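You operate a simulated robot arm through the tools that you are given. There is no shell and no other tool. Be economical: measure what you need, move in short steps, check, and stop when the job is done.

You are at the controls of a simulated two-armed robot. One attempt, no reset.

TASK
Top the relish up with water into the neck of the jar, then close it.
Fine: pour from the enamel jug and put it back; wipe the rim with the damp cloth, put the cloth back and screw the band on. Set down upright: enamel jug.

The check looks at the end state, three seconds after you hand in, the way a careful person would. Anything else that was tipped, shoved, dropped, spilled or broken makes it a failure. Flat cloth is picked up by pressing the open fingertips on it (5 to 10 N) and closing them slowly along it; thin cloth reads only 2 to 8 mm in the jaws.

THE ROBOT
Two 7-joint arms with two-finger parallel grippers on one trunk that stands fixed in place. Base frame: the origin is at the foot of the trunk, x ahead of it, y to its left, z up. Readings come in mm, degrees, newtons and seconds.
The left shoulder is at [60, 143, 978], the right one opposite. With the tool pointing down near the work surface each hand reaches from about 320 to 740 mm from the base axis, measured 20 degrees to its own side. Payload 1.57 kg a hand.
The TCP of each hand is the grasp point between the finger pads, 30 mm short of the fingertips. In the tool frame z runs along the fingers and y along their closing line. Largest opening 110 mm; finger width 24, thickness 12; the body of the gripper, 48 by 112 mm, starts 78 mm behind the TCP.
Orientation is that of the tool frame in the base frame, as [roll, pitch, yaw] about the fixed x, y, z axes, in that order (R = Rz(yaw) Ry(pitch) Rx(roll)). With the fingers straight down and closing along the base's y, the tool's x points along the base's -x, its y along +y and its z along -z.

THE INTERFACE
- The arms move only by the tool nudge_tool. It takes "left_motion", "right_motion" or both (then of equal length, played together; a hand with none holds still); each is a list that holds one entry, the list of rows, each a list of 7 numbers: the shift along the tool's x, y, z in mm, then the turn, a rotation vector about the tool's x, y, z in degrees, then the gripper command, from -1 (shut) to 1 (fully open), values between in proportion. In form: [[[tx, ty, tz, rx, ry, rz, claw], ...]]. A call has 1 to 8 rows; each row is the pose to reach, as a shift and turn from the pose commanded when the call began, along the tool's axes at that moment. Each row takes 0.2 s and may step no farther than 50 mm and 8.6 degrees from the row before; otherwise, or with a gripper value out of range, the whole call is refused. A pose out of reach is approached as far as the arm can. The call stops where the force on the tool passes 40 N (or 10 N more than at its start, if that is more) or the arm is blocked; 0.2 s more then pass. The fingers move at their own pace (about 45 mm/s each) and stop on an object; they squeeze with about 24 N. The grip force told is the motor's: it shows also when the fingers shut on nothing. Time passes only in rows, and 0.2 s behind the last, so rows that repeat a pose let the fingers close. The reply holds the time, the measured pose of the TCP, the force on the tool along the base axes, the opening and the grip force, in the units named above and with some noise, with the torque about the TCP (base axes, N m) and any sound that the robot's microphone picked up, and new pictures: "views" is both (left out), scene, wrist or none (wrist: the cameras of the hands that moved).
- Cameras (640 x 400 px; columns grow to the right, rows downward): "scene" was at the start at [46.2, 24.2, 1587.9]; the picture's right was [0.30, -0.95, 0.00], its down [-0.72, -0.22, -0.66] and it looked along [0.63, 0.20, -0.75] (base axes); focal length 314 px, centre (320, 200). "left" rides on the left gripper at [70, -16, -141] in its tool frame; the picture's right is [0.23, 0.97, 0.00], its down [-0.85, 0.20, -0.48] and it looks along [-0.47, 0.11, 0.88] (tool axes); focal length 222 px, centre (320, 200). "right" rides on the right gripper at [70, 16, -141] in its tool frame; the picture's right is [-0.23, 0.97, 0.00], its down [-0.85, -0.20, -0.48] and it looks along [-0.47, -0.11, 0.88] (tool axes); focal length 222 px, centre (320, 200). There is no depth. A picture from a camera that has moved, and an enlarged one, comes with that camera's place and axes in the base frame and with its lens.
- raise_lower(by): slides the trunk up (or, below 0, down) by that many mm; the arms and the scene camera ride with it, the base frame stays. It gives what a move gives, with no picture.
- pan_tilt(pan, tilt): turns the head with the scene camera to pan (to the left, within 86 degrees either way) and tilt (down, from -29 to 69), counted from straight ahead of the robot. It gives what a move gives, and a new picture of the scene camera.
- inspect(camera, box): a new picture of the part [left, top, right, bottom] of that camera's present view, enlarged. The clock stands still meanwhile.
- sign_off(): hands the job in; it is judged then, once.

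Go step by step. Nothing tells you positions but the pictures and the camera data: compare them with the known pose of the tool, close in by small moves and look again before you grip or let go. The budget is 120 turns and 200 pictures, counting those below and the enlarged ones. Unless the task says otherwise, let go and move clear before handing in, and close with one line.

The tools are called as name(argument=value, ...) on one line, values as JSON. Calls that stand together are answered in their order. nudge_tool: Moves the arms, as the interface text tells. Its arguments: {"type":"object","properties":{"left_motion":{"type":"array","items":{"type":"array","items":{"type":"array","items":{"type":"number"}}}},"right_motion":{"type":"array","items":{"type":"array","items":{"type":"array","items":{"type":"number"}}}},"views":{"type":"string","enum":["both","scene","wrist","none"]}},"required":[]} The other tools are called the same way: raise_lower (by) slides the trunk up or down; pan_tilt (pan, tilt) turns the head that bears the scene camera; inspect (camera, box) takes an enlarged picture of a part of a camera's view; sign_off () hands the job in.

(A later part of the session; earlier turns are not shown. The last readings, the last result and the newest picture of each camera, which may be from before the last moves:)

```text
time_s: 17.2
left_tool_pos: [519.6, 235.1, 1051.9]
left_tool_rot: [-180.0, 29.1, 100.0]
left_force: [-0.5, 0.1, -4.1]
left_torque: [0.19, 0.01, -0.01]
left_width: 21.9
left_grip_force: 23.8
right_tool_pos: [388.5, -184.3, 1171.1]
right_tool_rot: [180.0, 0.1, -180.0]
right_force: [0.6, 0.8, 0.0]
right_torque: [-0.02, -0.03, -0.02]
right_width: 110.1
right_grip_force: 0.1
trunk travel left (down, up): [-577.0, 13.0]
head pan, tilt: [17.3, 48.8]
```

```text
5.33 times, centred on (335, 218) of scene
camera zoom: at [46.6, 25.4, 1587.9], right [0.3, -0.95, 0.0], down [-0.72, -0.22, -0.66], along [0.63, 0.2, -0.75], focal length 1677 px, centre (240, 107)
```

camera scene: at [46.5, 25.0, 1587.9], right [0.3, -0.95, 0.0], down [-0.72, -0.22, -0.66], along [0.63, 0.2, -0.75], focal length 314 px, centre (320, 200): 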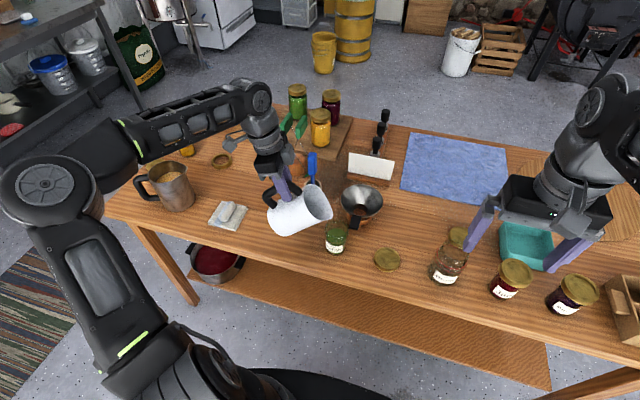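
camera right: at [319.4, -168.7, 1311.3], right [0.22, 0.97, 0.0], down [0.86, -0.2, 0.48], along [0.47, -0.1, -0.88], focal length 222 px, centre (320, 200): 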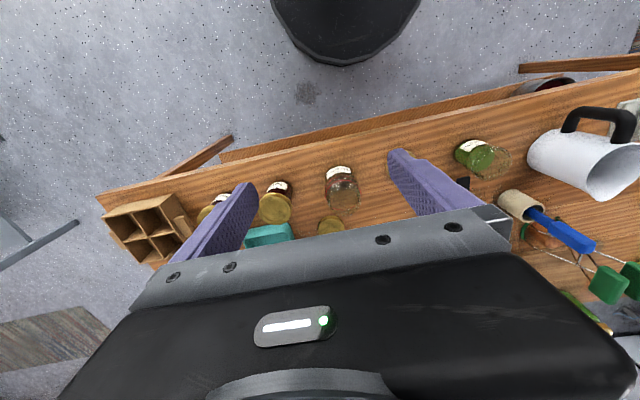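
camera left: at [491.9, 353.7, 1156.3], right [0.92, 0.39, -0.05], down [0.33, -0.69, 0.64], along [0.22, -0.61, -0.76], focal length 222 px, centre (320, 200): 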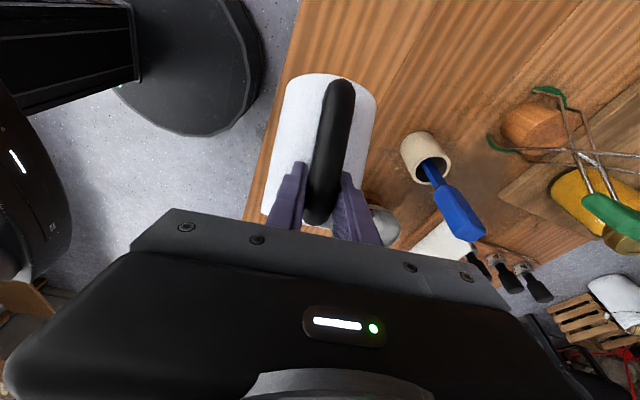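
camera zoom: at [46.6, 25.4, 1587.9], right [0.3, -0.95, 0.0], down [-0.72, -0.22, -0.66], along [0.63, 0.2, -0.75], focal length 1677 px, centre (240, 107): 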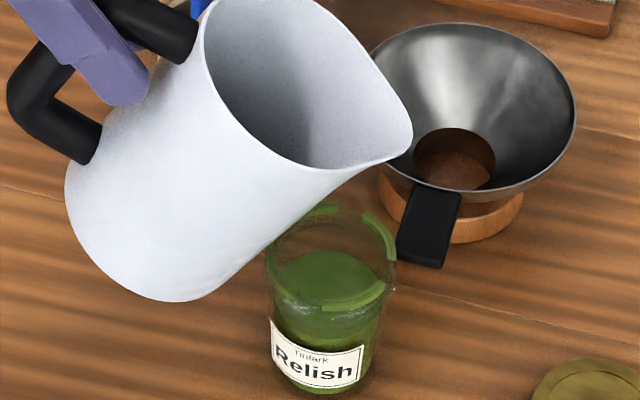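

Flow stopped. Green residue sits on the rim. I'll back the jug off a bit to judge the level.

nudge_tool(left_motion=[[[20, 0, -11, 0, 0, 0, -1], [40, 0, -22, 0, -4, 0, -1], [61, 0, -34, 0, -8, 0, -1], [61, 0, -34, 0, -8, 0, -1]]], views="wrist")

inspect(camera="scene", box=[305, 205, 369, 260])

```text
time_s: 18.2
left_tool_pos: [507.7, 302.3, 1051.5]
left_tool_rot: [-180.0, 37.1, 100.0]
left_force: [-0.1, 0.9, -4.8]
left_torque: [0.3, 0.09, -0.01]
left_width: 21.8
left_grip_force: 23.8
right_tool_pos: [388.5, -186.1, 1169.7]
right_tool_rot: [180.0, 0.0, 180.0]
right_force: [-0.9, 0.2, -0.1]
right_torque: [0.03, 0.03, 0.01]
right_width: 110.2
right_grip_force: 0.1
trunk travel left (down, up): [-577.0, 13.0]
head pan, tilt: [17.3, 48.8]
camera left: at [468.4, 437.9, 1123.1], right [0.93, 0.35, -0.14], down [0.27, -0.35, 0.9], along [0.26, -0.87, -0.42], focal length 222 px, centre (320, 200)
```

left: 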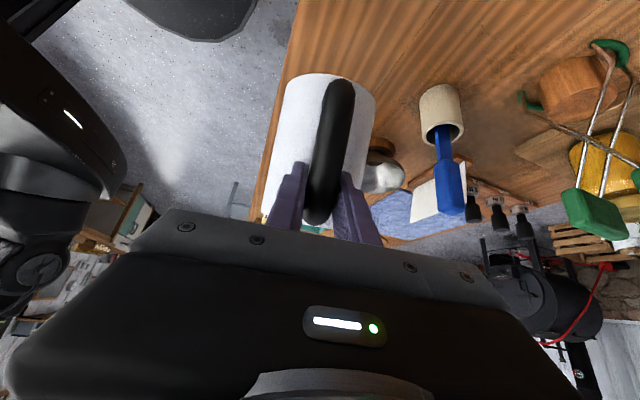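

```text
7.27 times, centred on (337, 232) of scene
camera zoom: at [46.8, 23.8, 1587.9], right [0.3, -0.95, 0.0], down [-0.72, -0.22, -0.66], along [0.63, 0.2, -0.75], focal length 2287 px, centre (196, -36)
```

zoom: 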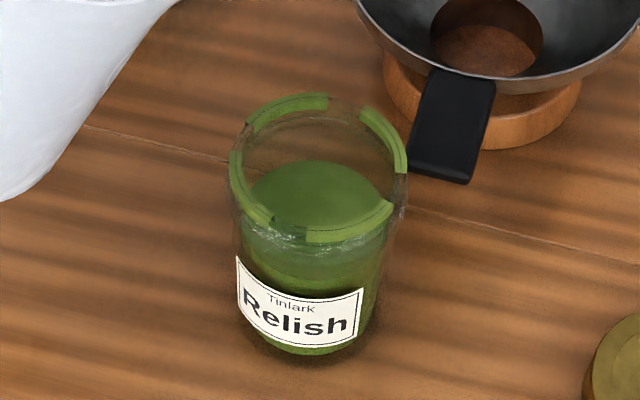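

Level looks roughly 27 mm under the rim. I need a side view to see where the neck is, so I'll bring the right hand's camera around to look at the jar.

nudge_tool(right_motion=[[[-6, 16, 30, 0, -5.6, 0, 1], [-13, 32, 60, 0, -11.2, 0, 1], [-20, 47, 90, 0, -16.9, 0, 1], [-26, 63, 120, 0, -22.5, 0, 1], [-33, 79, 150, 0, -28, 0, 1], [-39, 95, 180, 0, -33.7, 0, 1], [-46, 110, 210, 0, -39.4, 0, 1], [-52, 126, 240, 0, -45, 0, 1]]], views="wrist")

```text
time_s: 20.0
left_tool_pos: [507.4, 302.9, 1052.1]
left_tool_rot: [-179.9, 37.0, 100.1]
left_force: [-0.1, 0.1, -4.7]
left_torque: [0.28, 0.05, -0.01]
left_width: 21.6
left_grip_force: 23.7
right_tool_pos: [441.8, -57.7, 928.0]
right_tool_rot: [180.0, 44.9, 179.9]
right_force: [1.0, -0.3, -0.8]
right_torque: [-0.03, -0.01, 0.01]
right_width: 109.7
right_grip_force: 0.1
trunk travel left (down, up): [-577.0, 13.0]
head pan, tilt: [17.3, 48.8]
camera right: at [292.9, -38.5, 978.2], right [0.16, 0.97, 0.16], down [0.27, -0.2, 0.94], along [0.95, -0.11, -0.29], focal length 222 px, centre (320, 200)
```

right: 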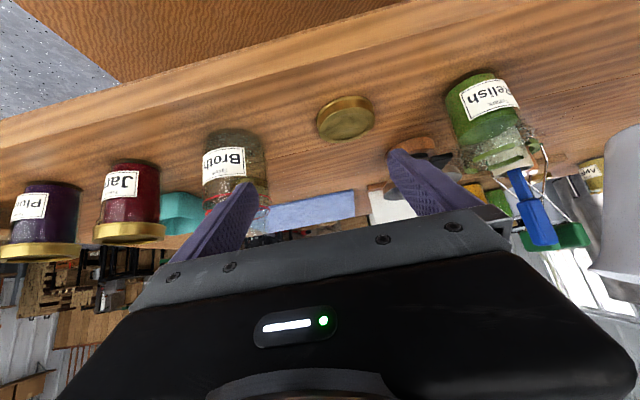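

inspect(camera="right", box=[420, 60, 548, 190])

inspect(camera="right", box=[180, 80, 390, 220])

```text
3.08 times, centred on (484, 125) of right
camera zoom: at [292.9, -38.5, 978.2], right [0.16, 0.97, 0.16], down [0.27, -0.2, 0.94], along [0.95, -0.11, -0.29], focal length 684 px, centre (-185, 431)
```

zoom: 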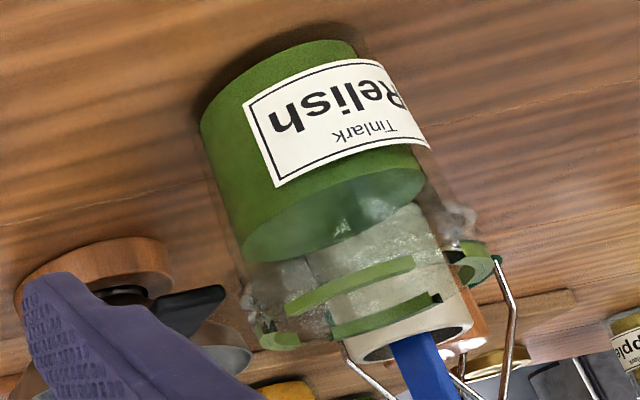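

```text
2.86 times, centred on (285, 150) of right
camera zoom: at [292.9, -38.5, 978.2], right [0.16, 0.97, 0.16], down [0.27, -0.2, 0.94], along [0.95, -0.11, -0.29], focal length 635 px, centre (420, 343)
```

zoom: 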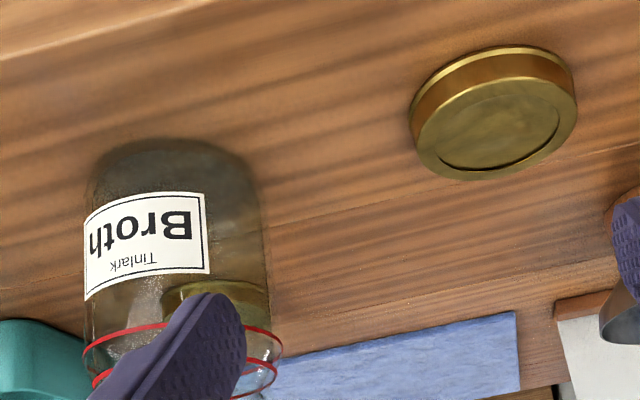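

inspect(camera="right", box=[455, 100, 527, 178])

```text
5.13 times, centred on (491, 139) of right
camera zoom: at [292.9, -38.5, 978.2], right [0.16, 0.97, 0.16], down [0.27, -0.2, 0.94], along [0.95, -0.11, -0.29], focal length 1139 px, centre (-557, 513)
```

zoom: 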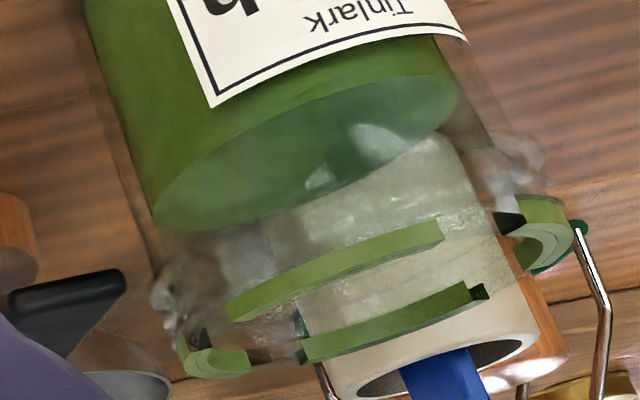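

The neck starts a little above the present level, so it needs perhaps 15 mm more. I'll move the spout back over the jar at 48°, not flowing yet.

nudge_tool(left_motion=[[[-7, 0, 15, 0, 6, 0, -1], [-14, 0, 30, 0, 12, 0, -1], [-21, 0, 46, 0, 18, 0, -1], [-28, 0, 61, 0, 25, 0, -1], [-28, 0, 61, 0, 25, 0, -1]]], views="none")

inspect(camera="scene", box=[275, 180, 395, 255])

```text
time_s: 21.2
left_tool_pos: [517.9, 244.8, 1018.3]
left_tool_rot: [180.0, 12.0, 100.2]
left_force: [0.2, -0.3, -5.2]
left_torque: [0.12, 0.01, 0.02]
left_width: 21.6
left_grip_force: 24.3
right_tool_pos: [442.1, -56.3, 928.4]
right_tool_rot: [-179.9, 45.0, 180.0]
right_force: [0.4, -0.1, -0.4]
right_torque: [-0.03, -0.01, 0.01]
right_width: 110.1
right_grip_force: 0.0
trunk travel left (down, up): [-577.0, 13.0]
head pan, tilt: [17.3, 48.8]
```

```text
5.33 times, centred on (335, 218) of scene
camera zoom: at [46.5, 25.1, 1587.9], right [0.3, -0.95, 0.0], down [-0.72, -0.22, -0.66], along [0.63, 0.2, -0.75], focal length 1677 px, centre (240, 107)
```

zoom: 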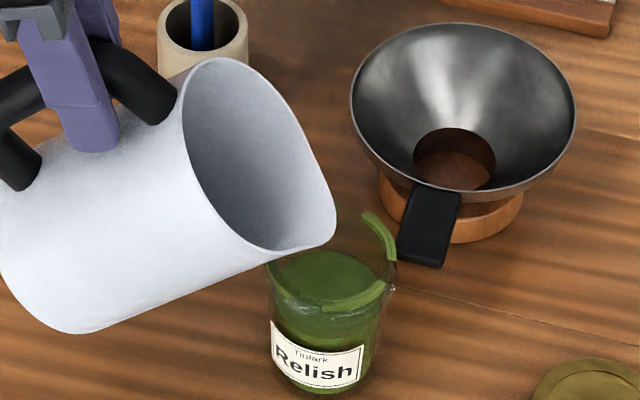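

nudge_tool(left_motion=[[[-11, 0, -9, 0, 5, 0, -1], [-21, 0, -17, 0, 10, 0, -1], [-21, 0, -17, 0, 10, 0, -1], [-21, 0, -17, 0, 10, 0, -1], [-21, 0, -17, 0, 10, 0, -1]]], views="none")

inspect(camera="scene", box=[275, 180, 395, 255])

inspect(camera="right", box=[420, 60, 548, 190])

```text
time_s: 22.4
left_tool_pos: [509.9, 232.8, 1038.1]
left_tool_rot: [179.8, 2.1, 100.1]
left_force: [-0.1, 0.4, -5.2]
left_torque: [0.07, 0.0, 0.0]
left_width: 22.1
left_grip_force: 24.0
left hand out of reach, approached as far as the arm can: row 2, 3, 4, 5
right_tool_pos: [442.5, -56.6, 928.5]
right_tool_rot: [-179.9, 45.0, -179.9]
right_force: [-0.8, 0.0, 0.6]
right_torque: [0.01, 0.0, -0.01]
right_width: 110.1
right_grip_force: 0.1
trunk travel left (down, up): [-577.0, 13.0]
head pan, tilt: [17.3, 48.8]
```

```text
5.33 times, centred on (335, 218) of scene
camera zoom: at [46.9, 24.5, 1587.9], right [0.3, -0.95, 0.0], down [-0.72, -0.22, -0.66], along [0.63, 0.2, -0.75], focal length 1677 px, centre (240, 107)
```

zoom: 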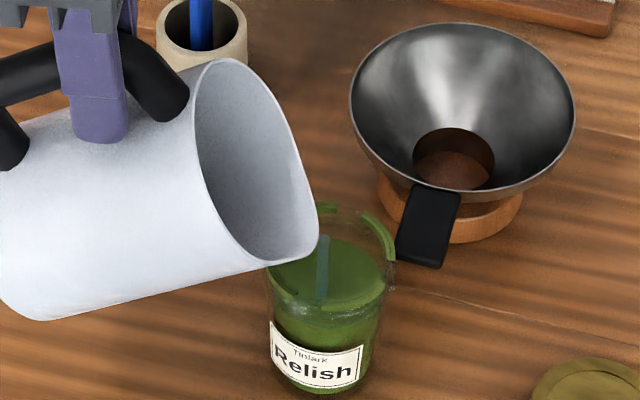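

```text
3.08 times, centred on (484, 125) of right
camera zoom: at [292.9, -38.8, 978.7], right [0.16, 0.97, 0.16], down [0.27, -0.2, 0.94], along [0.95, -0.11, -0.29], focal length 684 px, centre (-185, 431)
```

zoom: 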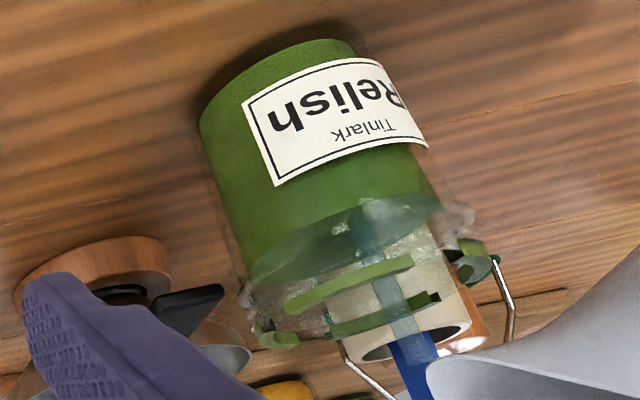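

Flow goes cleanly into the jar; the level is just reaching the neck. I'll hold a bit longer.

nudge_tool(left_motion=[[[0, 0, 0, 0, 0, 0, -1], [0, 0, 0, 0, 0, 0, -1]]], views="none")

inspect(camera="right", box=[420, 60, 548, 190])

```text
time_s: 23.0
left_tool_pos: [510.4, 232.7, 1038.6]
left_tool_rot: [179.8, 2.2, 99.9]
left_force: [-0.4, -0.7, -5.3]
left_torque: [0.04, 0.04, -0.01]
left_width: 21.7
left_grip_force: 24.1
right_tool_pos: [442.3, -57.0, 928.0]
right_tool_rot: [180.0, 45.0, -180.0]
right_force: [0.8, 0.0, -0.1]
right_torque: [0.01, 0.05, -0.02]
right_width: 109.6
right_grip_force: 0.2
trunk travel left (down, up): [-577.0, 13.0]
head pan, tilt: [17.3, 48.8]
```

```text
3.08 times, centred on (484, 125) of right
camera zoom: at [292.7, -38.8, 978.8], right [0.16, 0.97, 0.16], down [0.27, -0.2, 0.94], along [0.95, -0.11, -0.29], focal length 684 px, centre (-185, 431)
```

zoom: 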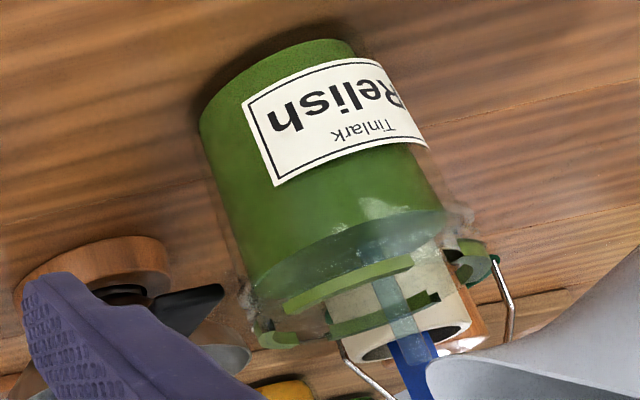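

nudge_tool(left_motion=[[[0, 0, 0, 0, 0, 0, -1], [0, 0, 0, 0, 0, 0, -1]]], views="none")

inspect(camera="right", box=[420, 60, 548, 190])

inspect(camera="scene", box=[305, 205, 369, 260])

```text
time_s: 23.6
left_tool_pos: [510.9, 232.7, 1038.5]
left_tool_rot: [179.7, 2.3, 100.1]
left_force: [0.4, 0.3, -4.1]
left_torque: [0.04, 0.02, 0.02]
left_width: 21.5
left_grip_force: 24.4
right_tool_pos: [442.3, -58.1, 927.0]
right_tool_rot: [180.0, 45.0, 180.0]
right_force: [-0.2, 0.0, 1.2]
right_torque: [0.0, 0.02, 0.0]
right_width: 109.9
right_grip_force: 0.1
trunk travel left (down, up): [-577.0, 13.0]
head pan, tilt: [17.3, 48.8]
```

```text
3.08 times, centred on (484, 125) of right
camera zoom: at [292.7, -38.8, 978.7], right [0.16, 0.97, 0.16], down [0.27, -0.2, 0.94], along [0.95, -0.11, -0.29], focal length 684 px, centre (-185, 431)
```

zoom: 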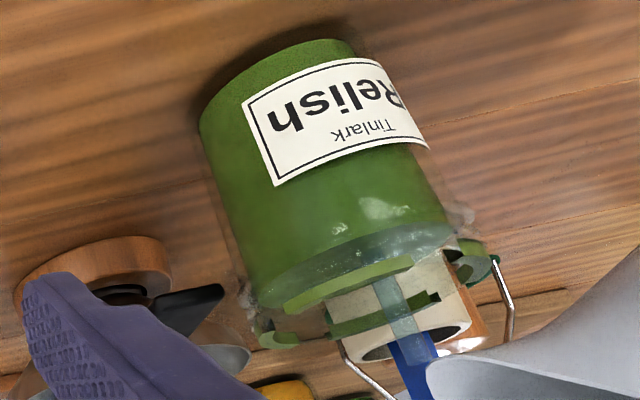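

```text
7.27 times, centred on (337, 232) of scene
camera zoom: at [46.7, 24.4, 1587.9], right [0.3, -0.95, 0.0], down [-0.72, -0.22, -0.66], along [0.63, 0.2, -0.75], focal length 2287 px, centre (196, -36)
```

zoom: 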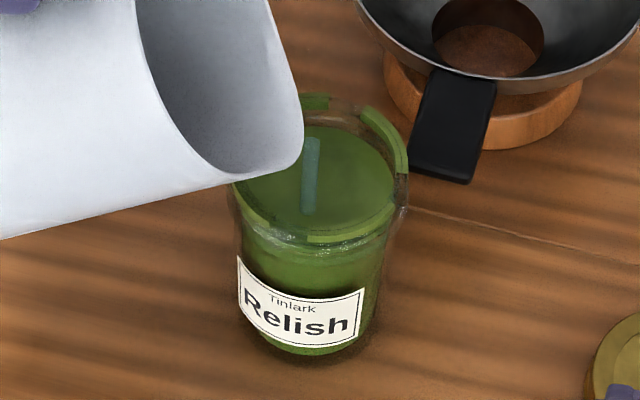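

The level is now clearly in the neck (about 13 mm below the rim). I'll stop pouring and back away.

nudge_tool(left_motion=[[[0, 0, -4, 0, -8.5, 0, -1], [0, 0, -15, 0, -17, 0, -1], [10, 0, -25, 0, -25, 0, -1], [30, 0, -30, 0, -33, 0, -1], [60, 0, -30, 0, -41, 0, -1], [80, 0, -30, 0, -49, 0, -1], [80, 0, -30, 0, -57, 0, -1], [80, 0, -30, 0, -57, 0, -1]]], views="scene")

inspect(camera="right", box=[420, 60, 548, 190])

inspect(camera="scene", box=[305, 205, 369, 260])

```text
time_s: 25.4
left_tool_pos: [495.9, 314.0, 1065.4]
left_tool_rot: [180.0, 59.0, 100.1]
left_force: [-0.6, 0.9, -4.2]
left_torque: [0.34, 0.06, -0.03]
left_width: 22.0
left_grip_force: 23.4
right_tool_pos: [440.9, -56.4, 928.9]
right_tool_rot: [-180.0, 45.0, -180.0]
right_force: [-0.1, -0.1, 0.1]
right_torque: [-0.02, -0.03, 0.0]
right_width: 110.0
right_grip_force: 0.0
trunk travel left (down, up): [-577.0, 13.0]
head pan, tilt: [17.3, 48.8]
camera scene: at [46.6, 24.3, 1587.9], right [0.3, -0.95, 0.0], down [-0.72, -0.22, -0.66], along [0.63, 0.2, -0.75], focal length 314 px, centre (320, 200)
```

scene: 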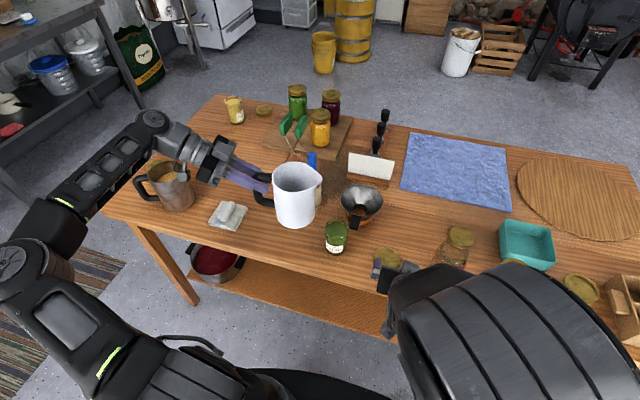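

```text
3.08 times, centred on (484, 125) of right
camera zoom: at [292.6, -38.9, 978.8], right [0.16, 0.97, 0.16], down [0.27, -0.2, 0.94], along [0.95, -0.11, -0.29], focal length 684 px, centre (-185, 431)
```

zoom: 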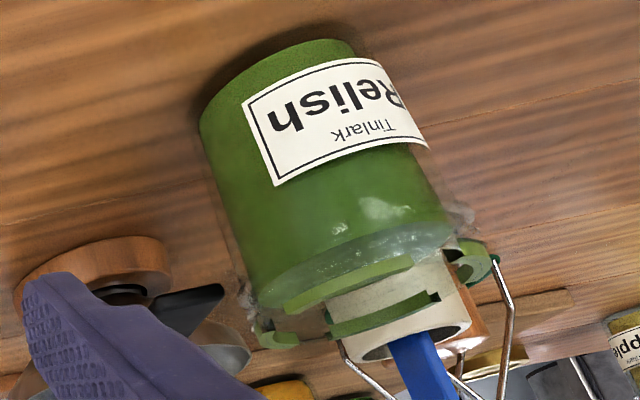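

```text
7.27 times, centred on (337, 232) of scene
camera zoom: at [46.6, 24.3, 1587.9], right [0.3, -0.95, 0.0], down [-0.72, -0.22, -0.66], along [0.63, 0.2, -0.75], focal length 2287 px, centre (196, -36)
```

zoom: 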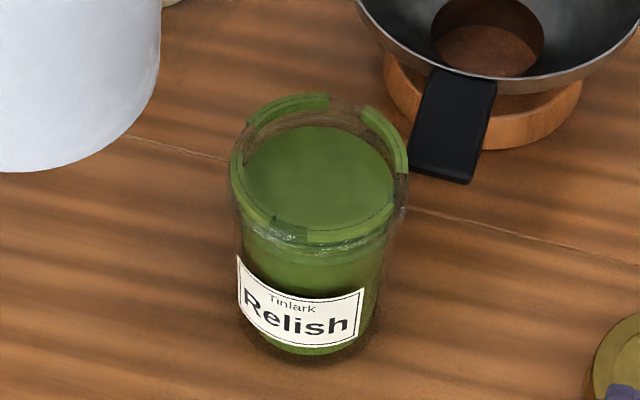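

Level is in the neck with nothing spilled. Now I'll swing the jug back to its original heading.

nudge_tool(left_motion=[[[0, 0, 0, -6.93, -0.2, -4, -1], [3, 0, 0, -13.86, -0.3, -8, -1], [6, 0, 0, -20.8, -0.5, -12, -1], [9, 0, 0, -27.7, -0.7, -16, -1], [12, 0, 1, -34.6, -0.8, -20, -1], [15, 0, 1, -41.6, -0.9, -24, -1], [18, 0, 1, -48.5, -1, -28, -1], [20, -1, 2, -55.4, -1, -32, -1]]], views="none")

```text
time_s: 27.2
left_tool_pos: [493.2, 321.0, 1046.7]
left_tool_rot: [179.1, 60.2, 163.4]
left_force: [0.8, 0.2, -3.7]
left_torque: [0.07, 0.34, -0.02]
left_width: 21.7
left_grip_force: 23.9
right_tool_pos: [442.2, -56.8, 929.1]
right_tool_rot: [180.0, 45.0, 179.9]
right_force: [-0.2, -0.7, 0.2]
right_torque: [0.02, 0.02, 0.02]
right_width: 110.1
right_grip_force: 0.1
trunk travel left (down, up): [-577.0, 13.0]
head pan, tilt: [17.3, 48.8]
```

nudge_tool(left_motion=[[[10, 0, 6, -7.1, 0, -4.1, -1], [25, 1, 14, -14.3, 0, -8.2, -1], [42, 2, 24, -14.3, 0, -8.2, -1], [60, 3, 34, -14.3, 0, -8.2, -1], [78, 3, 44, -14.3, 0, -8.2, -1], [96, 3, 54, -14.3, 0, -8.2, -1], [110, 3.4, 62.5, -14.3, 0, -8.2, -1], [110, 3.4, 62.5, -14.3, 0, -8.2, -1]]], views="none")

inspect(camera="scene", box=[195, 150, 355, 250])

```text
time_s: 29.0
left_tool_pos: [496.0, 325.7, 919.1]
left_tool_rot: [179.3, 60.3, 179.8]
left_force: [-0.2, -0.7, -4.2]
left_torque: [0.0, 0.37, 0.0]
left_width: 21.7
left_grip_force: 24.1
right_tool_pos: [441.8, -56.6, 928.5]
right_tool_rot: [-180.0, 45.0, -180.0]
right_force: [0.9, 0.0, 0.2]
right_torque: [0.02, 0.01, -0.01]
right_width: 110.1
right_grip_force: 0.1
trunk travel left (down, up): [-577.0, 13.0]
head pan, tilt: [17.3, 48.8]
```

```text
4.00 times, centred on (275, 200) of scene
camera zoom: at [46.6, 24.3, 1587.9], right [0.3, -0.95, 0.0], down [-0.72, -0.22, -0.66], along [0.63, 0.2, -0.75], focal length 1258 px, centre (500, 200)
```

zoom: 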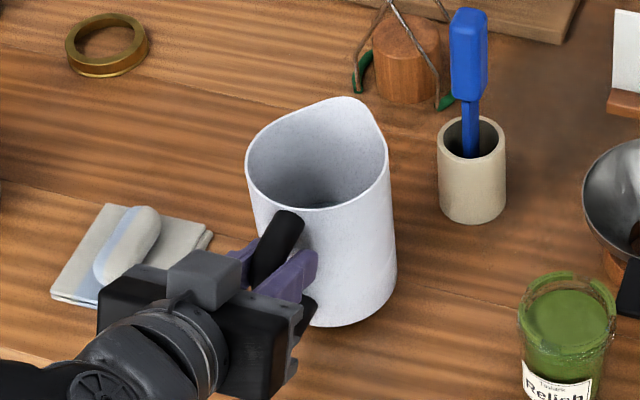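

Jug is about 10 mm above its old spot. Lowering gently until it touches.

nudge_tool(left_motion=[[[4, -1, 0, 0, 0, 0, -1], [7, -1, 2, 0, 0, 0, -1], [9, -1, 3, 0, 0, 0, -1], [11, -1, 4, 0, 0, 0, -1], [11, -1, 4, 0, 0, 0, -1]]], views="none")

```text
time_s: 30.2
left_tool_pos: [492.1, 325.3, 909.5]
left_tool_rot: [179.2, 60.6, 179.6]
left_force: [-2.5, 0.1, 5.5]
left_torque: [-0.12, -0.71, 0.0]
left_width: 22.0
left_grip_force: 23.8
right_tool_pos: [441.3, -56.9, 927.7]
right_tool_rot: [180.0, 45.0, 180.0]
right_force: [0.4, 0.1, -0.5]
right_torque: [-0.02, -0.01, 0.02]
right_width: 110.1
right_grip_force: 0.0
trunk travel left (down, up): [-577.0, 13.0]
head pan, tilt: [17.3, 48.8]
```

nudge_tool(left_motion=[[[-1.5, 0, -0.8, 0, 0, 0, -1], [-1.5, 0, -0.8, 0, 0, 0, -0.5], [-1.5, 0, -0.8, 0, 0, 0, -0.3], [-1.5, 0, -0.8, 0, 0, 0, 0], [-1.5, 0, -0.8, 0, 0, 0, 0.3], [-1.5, 0, -0.8, 0, 0, 0, 0.3]]], views="none")

inspect(camera="scene", box=[195, 150, 355, 250])

inspect(camera="left", box=[160, 40, 480, 240])

```text
time_s: 31.6
left_tool_pos: [492.6, 325.7, 910.3]
left_tool_rot: [179.3, 60.4, 179.9]
left_force: [0.1, 0.2, -1.3]
left_torque: [0.06, -0.02, 0.0]
left_width: 71.6
left_grip_force: 0.0
right_tool_pos: [440.9, -56.2, 928.4]
right_tool_rot: [-180.0, 45.1, -180.0]
right_force: [0.1, 0.2, -0.5]
right_torque: [-0.04, 0.0, 0.04]
right_width: 110.0
right_grip_force: 0.0
trunk travel left (down, up): [-577.0, 13.0]
head pan, tilt: [17.3, 48.8]
```

```text
4.00 times, centred on (275, 200) of scene
camera zoom: at [46.2, 24.3, 1587.9], right [0.3, -0.95, 0.0], down [-0.72, -0.22, -0.66], along [0.63, 0.2, -0.75], focal length 1258 px, centre (500, 200)
```

zoom: 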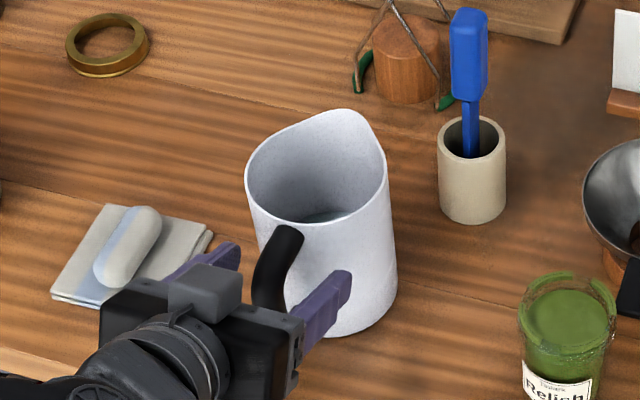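

```text
2.00 times, centred on (320, 140) of left
camera zoom: at [336.4, 307.9, 919.3], right [-0.12, 0.97, -0.19], down [0.0, 0.19, 0.98], along [0.99, 0.12, -0.03], focal length 444 px, centre (320, 320)
```

zoom: 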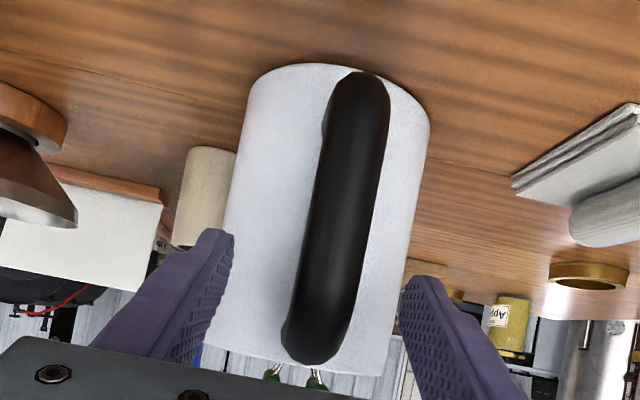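

The jug stands upright on its old spot. I'll pull the fingers straight back off the handle.

nudge_tool(left_motion=[[[0, 0, -20, 0, 0, 0, 0.3], [0, 0, -45, 0, 0, 0, 0.3], [0, 0, -80, 0, 0, 0, 0.3], [0, 0, -115, 0, 0, 0, 0.3]]], views="none")

```text
time_s: 32.6
left_tool_pos: [452.5, 368.3, 944.9]
left_tool_rot: [179.4, 60.4, 179.9]
left_force: [-0.1, -0.6, -0.3]
left_torque: [0.0, 0.0, -0.01]
left_width: 71.1
left_grip_force: 0.0
left hand out of reach, approached as far as the arm can: row 2, 3, 4
right_tool_pos: [441.9, -57.4, 928.5]
right_tool_rot: [180.0, 45.0, 180.0]
right_force: [-0.4, -0.3, 0.3]
right_torque: [-0.01, 0.01, 0.02]
right_width: 109.8
right_grip_force: 0.0
trunk travel left (down, up): [-577.0, 13.0]
head pan, tilt: [17.3, 48.8]
```

nudge_tool(left_motion=[[[-10, 35, -8, 0, 0, 0, 0.3], [-20, 70, -10, 0, 8, 0, 0.3], [-28, 90, 10, 0, 16.5, 0, 0.3], [-36, 105, 25, 0, 25, 0, 0.3], [-43, 115, 40, 0, 33.5, 0, 0.3], [-48, 120, 50, 0, 42, 0, 0.3], [-53, 124, 60, 0, 50.5, 0, 0.3], [-57, 124, 69, 0, 59, 0, 0.3]]], views="both")

```text
time_s: 34.4
left_tool_pos: [539.5, 493.7, 958.1]
left_tool_rot: [179.6, 1.2, -179.4]
left_force: [0.1, -0.6, 0.0]
left_torque: [0.03, -0.02, -0.01]
left_width: 71.6
left_grip_force: 0.1
right_tool_pos: [441.0, -57.5, 927.6]
right_tool_rot: [-179.9, 44.9, 180.0]
right_force: [-0.3, 0.6, 0.5]
right_torque: [0.02, 0.0, 0.0]
right_width: 110.2
right_grip_force: 0.1
trunk travel left (down, up): [-577.0, 13.0]
head pan, tilt: [17.3, 48.8]
camera scene: at [47.6, 24.2, 1587.9], right [0.3, -0.95, 0.0], down [-0.72, -0.22, -0.66], along [0.63, 0.2, -0.75], focal length 314 px, centre (320, 200)
camera left: at [467.2, 476.2, 1098.7], right [-0.24, 0.97, 0.0], down [0.84, 0.2, 0.5], along [0.48, 0.12, -0.87], focal length 222 px, centre (320, 200)
```

scene: 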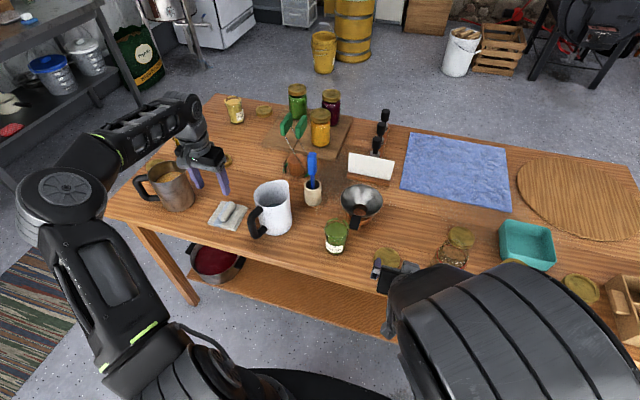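
left: 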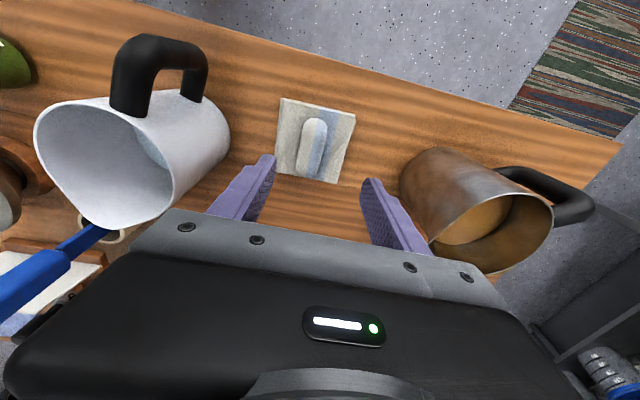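

inspect(camera="left", box=[240, 80, 400, 200])

inspect(camera="scene", box=[195, 150, 355, 250])

```text
3.33 times, centred on (320, 140) of left
camera zoom: at [467.2, 476.2, 1098.7], right [-0.24, 0.97, 0.0], down [0.84, 0.2, 0.5], along [0.48, 0.12, -0.87], focal length 740 px, centre (320, 400)
```

zoom: 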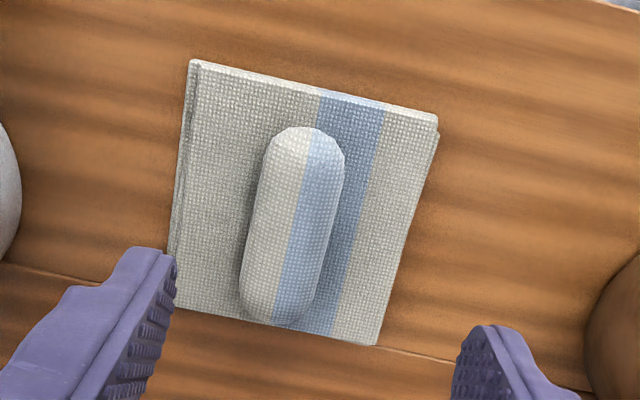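

```text
4.00 times, centred on (275, 200) of scene
camera zoom: at [47.6, 24.2, 1587.9], right [0.3, -0.95, 0.0], down [-0.72, -0.22, -0.66], along [0.63, 0.2, -0.75], focal length 1258 px, centre (500, 200)
```

zoom: 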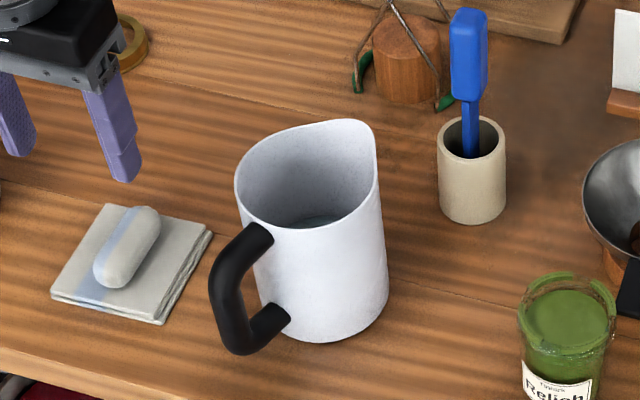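

The cloth is a folded pad with a ridge on top, ridge centre about (552,487), running along x. I'll descend with open fingers straddling the ridge.

nudge_tool(left_motion=[[[-6, -3, 30, 0, 0.6, 0, 0.3], [-12, -6, 60, 0, 1.2, 0, 0.3], [-12, -6, 85, 0, 1.2, 0, 0.3], [-12, -6, 105, 0, 1.2, 0, 0.3], [-12, -6, 105, 0, 1.2, 0, 0.3]]], views="both")

inspect(camera="scene", box=[175, 170, 285, 250])

```text
time_s: 35.6
left_tool_pos: [554.3, 488.2, 856.3]
left_tool_rot: [179.6, 0.3, -179.6]
left_force: [-0.4, -0.4, 0.4]
left_torque: [0.02, 0.0, -0.01]
left_width: 71.4
left_grip_force: 0.1
right_tool_pos: [442.1, -56.1, 927.6]
right_tool_rot: [180.0, 45.1, 179.9]
right_force: [-0.2, -0.5, -0.4]
right_torque: [0.01, 0.0, 0.01]
right_width: 110.0
right_grip_force: 0.2
trunk travel left (down, up): [-577.0, 13.0]
head pan, tilt: [17.3, 48.8]
camera scene: at [46.2, 24.2, 1587.9], right [0.3, -0.95, 0.0], down [-0.72, -0.22, -0.66], along [0.63, 0.2, -0.75], focal length 314 px, centre (320, 200)
camera left: at [484.8, 470.5, 996.6], right [-0.24, 0.97, 0.01], down [0.85, 0.2, 0.48], along [0.47, 0.12, -0.88], focal length 222 px, centre (320, 200)
```

scene: 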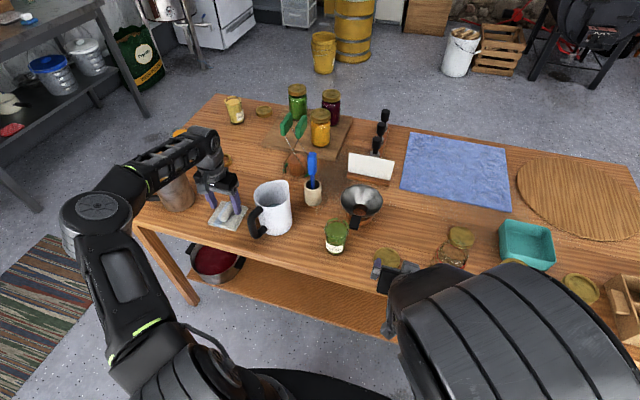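
left: 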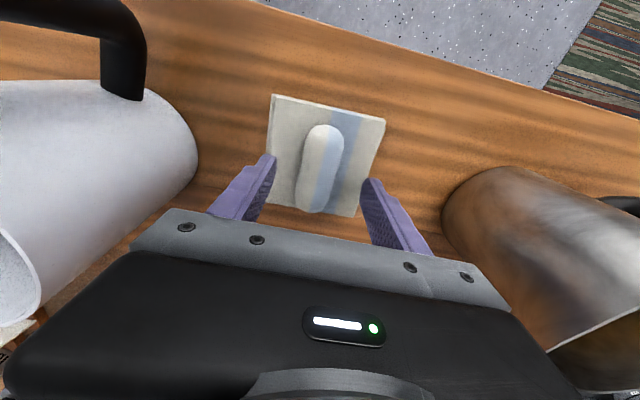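

```text
5.00 times, centred on (230, 210) of scene
camera zoom: at [46.2, 24.2, 1587.9], right [0.3, -0.95, 0.0], down [-0.72, -0.22, -0.66], along [0.63, 0.2, -0.75], focal length 1573 px, centre (770, 150)
```

zoom: 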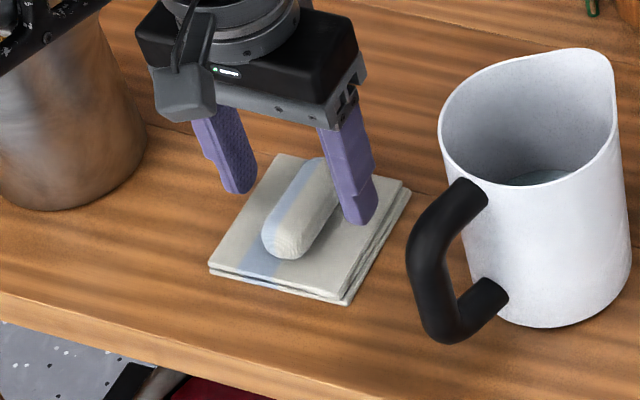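

nudge_tool(left_motion=[[[2, 0, 5, 0, 0, 0, 0.3], [2, 0, 10, 0, 0, 0, 0.3], [2, 0, 14, 0, 0, 0, 0.3], [2, 0, 14, 0, 0, 0, 0.3]]], views="none")

inspect(camera="scene", box=[195, 180, 265, 235])

```text
time_s: 36.6
left_tool_pos: [551.2, 487.5, 843.8]
left_tool_rot: [179.6, 0.4, -179.5]
left_force: [-0.3, -1.2, 2.9]
left_torque: [-0.17, 0.01, -0.07]
left_width: 72.0
left_grip_force: 0.3
right_tool_pos: [441.7, -57.4, 928.2]
right_tool_rot: [180.0, 45.0, -180.0]
right_force: [0.4, -0.2, 0.9]
right_torque: [-0.02, 0.01, 0.01]
right_width: 110.1
right_grip_force: 0.1
trunk travel left (down, up): [-577.0, 13.0]
head pan, tilt: [17.3, 48.8]
```

```text
7.27 times, centred on (230, 208) of scene
camera zoom: at [46.0, 24.1, 1588.0], right [0.3, -0.95, 0.0], down [-0.72, -0.22, -0.66], along [0.63, 0.2, -0.75], focal length 2287 px, centre (974, 146)
```

zoom: 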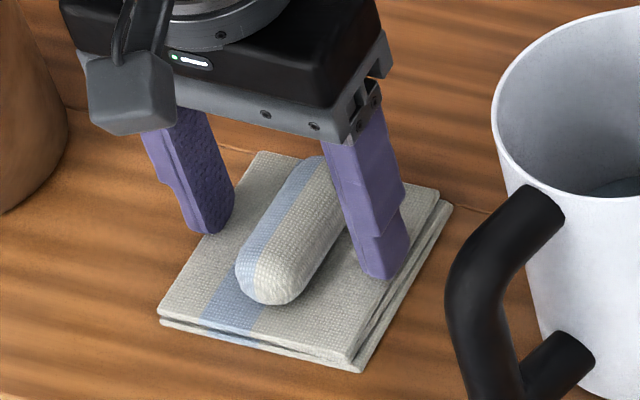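

Fingertips touch the pad on either side of the ridge. Closing slowly.

nudge_tool(left_motion=[[[0, 0, 1, 0, 0, 0, 0.15], [0, 0, 1, 0, 0, 0, 0], [0, 0, 1, 0, 0, 0, -0.15], [0, 0, 1, 0, 0, 0, -0.3], [0, 0, 1, 0, 0, 0, -0.5], [0, 0, 1, 0, 0, 0, -0.7], [0, 0, 1, 0, 0, 0, -1], [0, 0, 1, 0, 0, 0, -1]]], views="wrist")

inspect(camera="scene", box=[195, 180, 265, 235])

```text
time_s: 38.4
left_tool_pos: [550.4, 489.7, 841.3]
left_tool_rot: [179.4, 0.4, -179.4]
left_force: [-0.3, 3.3, 22.8]
left_torque: [-1.17, 0.09, 0.02]
left_width: 32.9
left_grip_force: 21.0
right_tool_pos: [441.6, -56.6, 928.2]
right_tool_rot: [179.9, 45.0, 179.9]
right_force: [-0.3, 1.1, -0.8]
right_torque: [-0.01, -0.01, 0.02]
right_width: 109.9
right_grip_force: 0.1
trunk travel left (down, up): [-577.0, 13.0]
head pan, tilt: [17.3, 48.8]
camera left: at [481.2, 471.4, 982.7], right [-0.24, 0.97, 0.01], down [0.85, 0.2, 0.49], along [0.47, 0.12, -0.87], focal length 222 px, centre (320, 200)
```

left: 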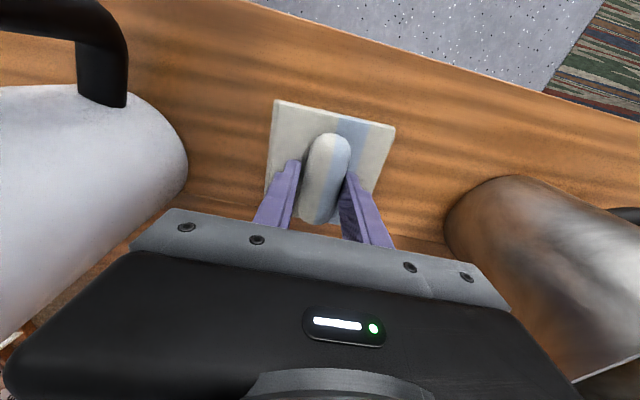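

```text
7.27 times, centred on (230, 208) of scene
camera zoom: at [44.7, 23.5, 1588.2], right [0.3, -0.95, 0.0], down [-0.72, -0.22, -0.66], along [0.63, 0.2, -0.75], focal length 2287 px, centre (974, 146)
```

zoom: 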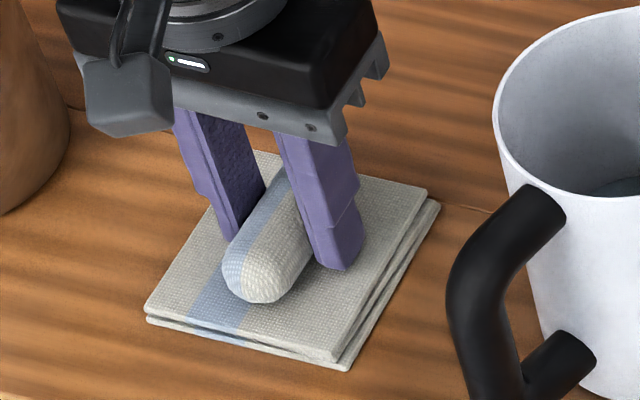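

nudge_tool(left_motion=[[[0, 0, -10, 0, 0, 0, -1], [0, 0, -30, 0, 0, 0, -1], [0, 0, -60, 0, 0, 0, -1], [0, 0, -100, 0, 0, 0, -1], [0, 0, -140, 0, 0, 0, -1], [0, 0, -160, 0, 0, 0, -1]]], views="both")

inspect(camera="scene", box=[175, 130, 345, 250])

```text
time_s: 39.8
left_tool_pos: [549.6, 485.4, 1001.5]
left_tool_rot: [179.7, 0.2, -179.5]
left_force: [-0.8, 0.8, -0.2]
left_torque: [0.0, -0.03, 0.02]
left_width: 28.9
left_grip_force: 23.8
right_tool_pos: [442.6, -57.2, 927.5]
right_tool_rot: [180.0, 45.0, -180.0]
right_force: [-0.2, -0.7, -0.8]
right_torque: [0.04, 0.04, -0.04]
right_width: 110.1
right_grip_force: 0.1
trunk travel left (down, up): [-577.0, 13.0]
head pan, tilt: [17.3, 48.8]
camera scene: at [46.2, 24.0, 1587.9], right [0.3, -0.95, 0.0], down [-0.72, -0.22, -0.66], along [0.63, 0.2, -0.75], focal length 314 px, centre (320, 200)
camera left: at [480.8, 468.9, 1140.9], right [-0.24, 0.97, 0.0], down [0.85, 0.2, 0.48], along [0.47, 0.12, -0.88], focal length 222 px, centre (320, 200)
```

scene: 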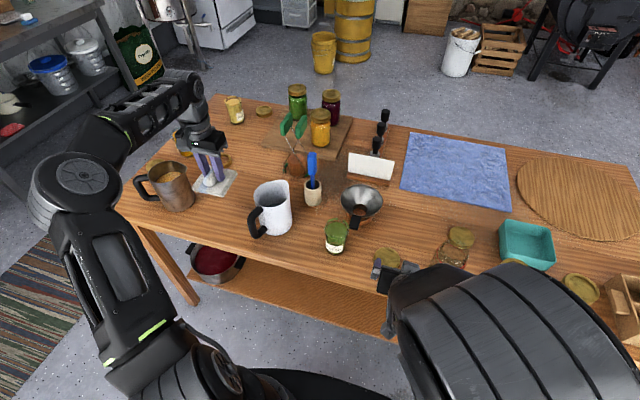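
left: 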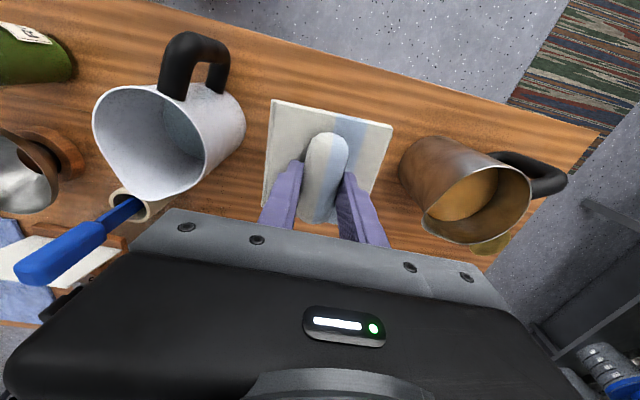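

```text
3.33 times, centred on (260, 190) of scene
camera zoom: at [46.2, 24.0, 1587.9], right [0.3, -0.95, 0.0], down [-0.72, -0.22, -0.66], along [0.63, 0.2, -0.75], focal length 1048 px, centre (520, 233)
```

zoom: 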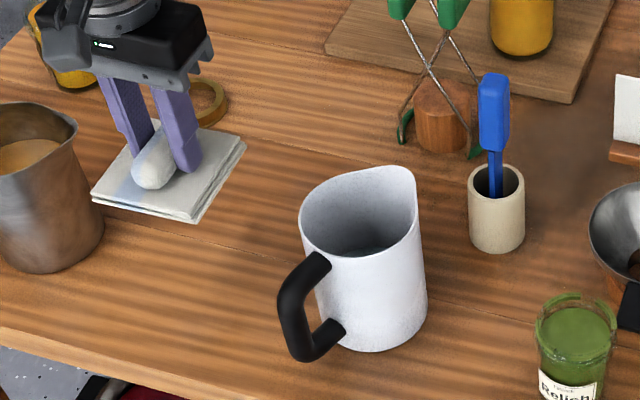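

The cloth is in hand. I'll carry it high over the jug to above the jar.

nudge_tool(left_motion=[[[0, 0, -40, 0, 0, 0, -1], [0, -45, -45, 0, 0, 0, -1], [0, -95, -45, 0, 0, 0, -1], [0, -145, -45, 0, 0, 0, -1], [0, -195, -45, 0, 0, 0, -1], [0, -245, -45, 0, 0, 0, -1], [0, -290, -45, 0, 0, 0, -1], [0, -335, -45, 0, 0, 0, -1]]], views="both")

inspect(camera="right", box=[400, 60, 640, 260])

```text
time_s: 41.6
left_tool_pos: [491.1, 206.0, 1025.2]
left_tool_rot: [179.9, 0.7, -179.5]
left_force: [0.5, -0.9, 0.1]
left_torque: [0.0, -0.01, 0.02]
left_width: 29.2
left_grip_force: 24.1
left hand out of reach, approached as far as the arm can: row 1, 2, 3, 4, 5, 6, 7, 8
right_tool_pos: [441.8, -57.1, 928.6]
right_tool_rot: [180.0, 44.9, 180.0]
right_force: [-0.1, 0.7, 0.2]
right_torque: [0.03, -0.01, -0.02]
right_width: 110.0
right_grip_force: 0.1
trunk travel left (down, up): [-577.0, 13.0]
head pan, tilt: [17.3, 48.8]
camera scene: at [46.2, 24.1, 1587.9], right [0.3, -0.95, 0.0], down [-0.72, -0.22, -0.66], along [0.63, 0.2, -0.75], focal length 314 px, centre (320, 200)
camera left: at [420.2, 189.6, 1165.7], right [-0.24, 0.97, 0.0], down [0.85, 0.21, 0.49], along [0.48, 0.11, -0.87], focal length 222 px, centre (320, 200)
```

scene: 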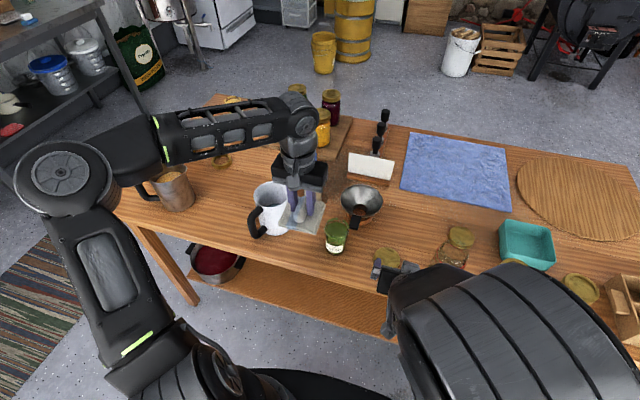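
left: 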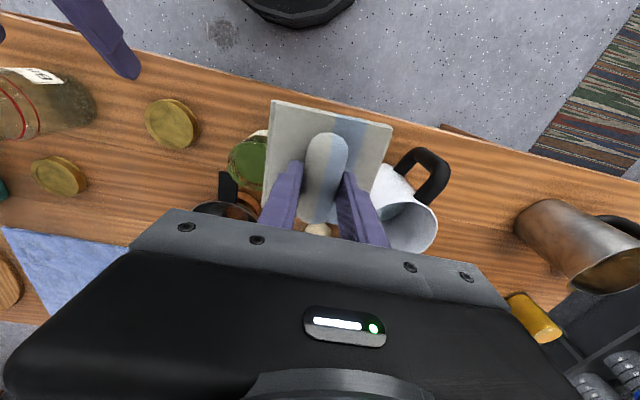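

```text
2.00 times, centred on (520, 160) of right
camera zoom: at [292.4, -39.0, 978.8], right [0.16, 0.97, 0.16], down [0.27, -0.2, 0.94], along [0.95, -0.11, -0.29], focal length 444 px, centre (-80, 280)
```

zoom: 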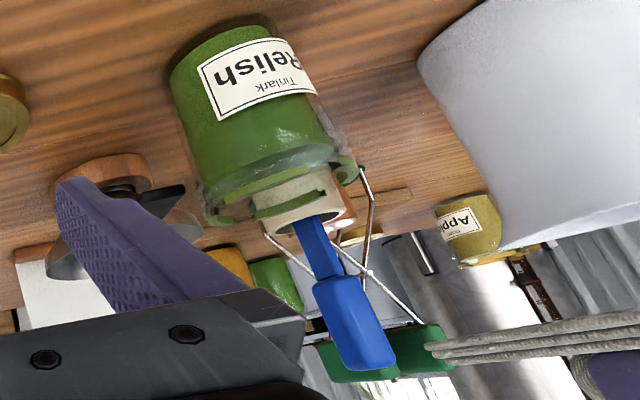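

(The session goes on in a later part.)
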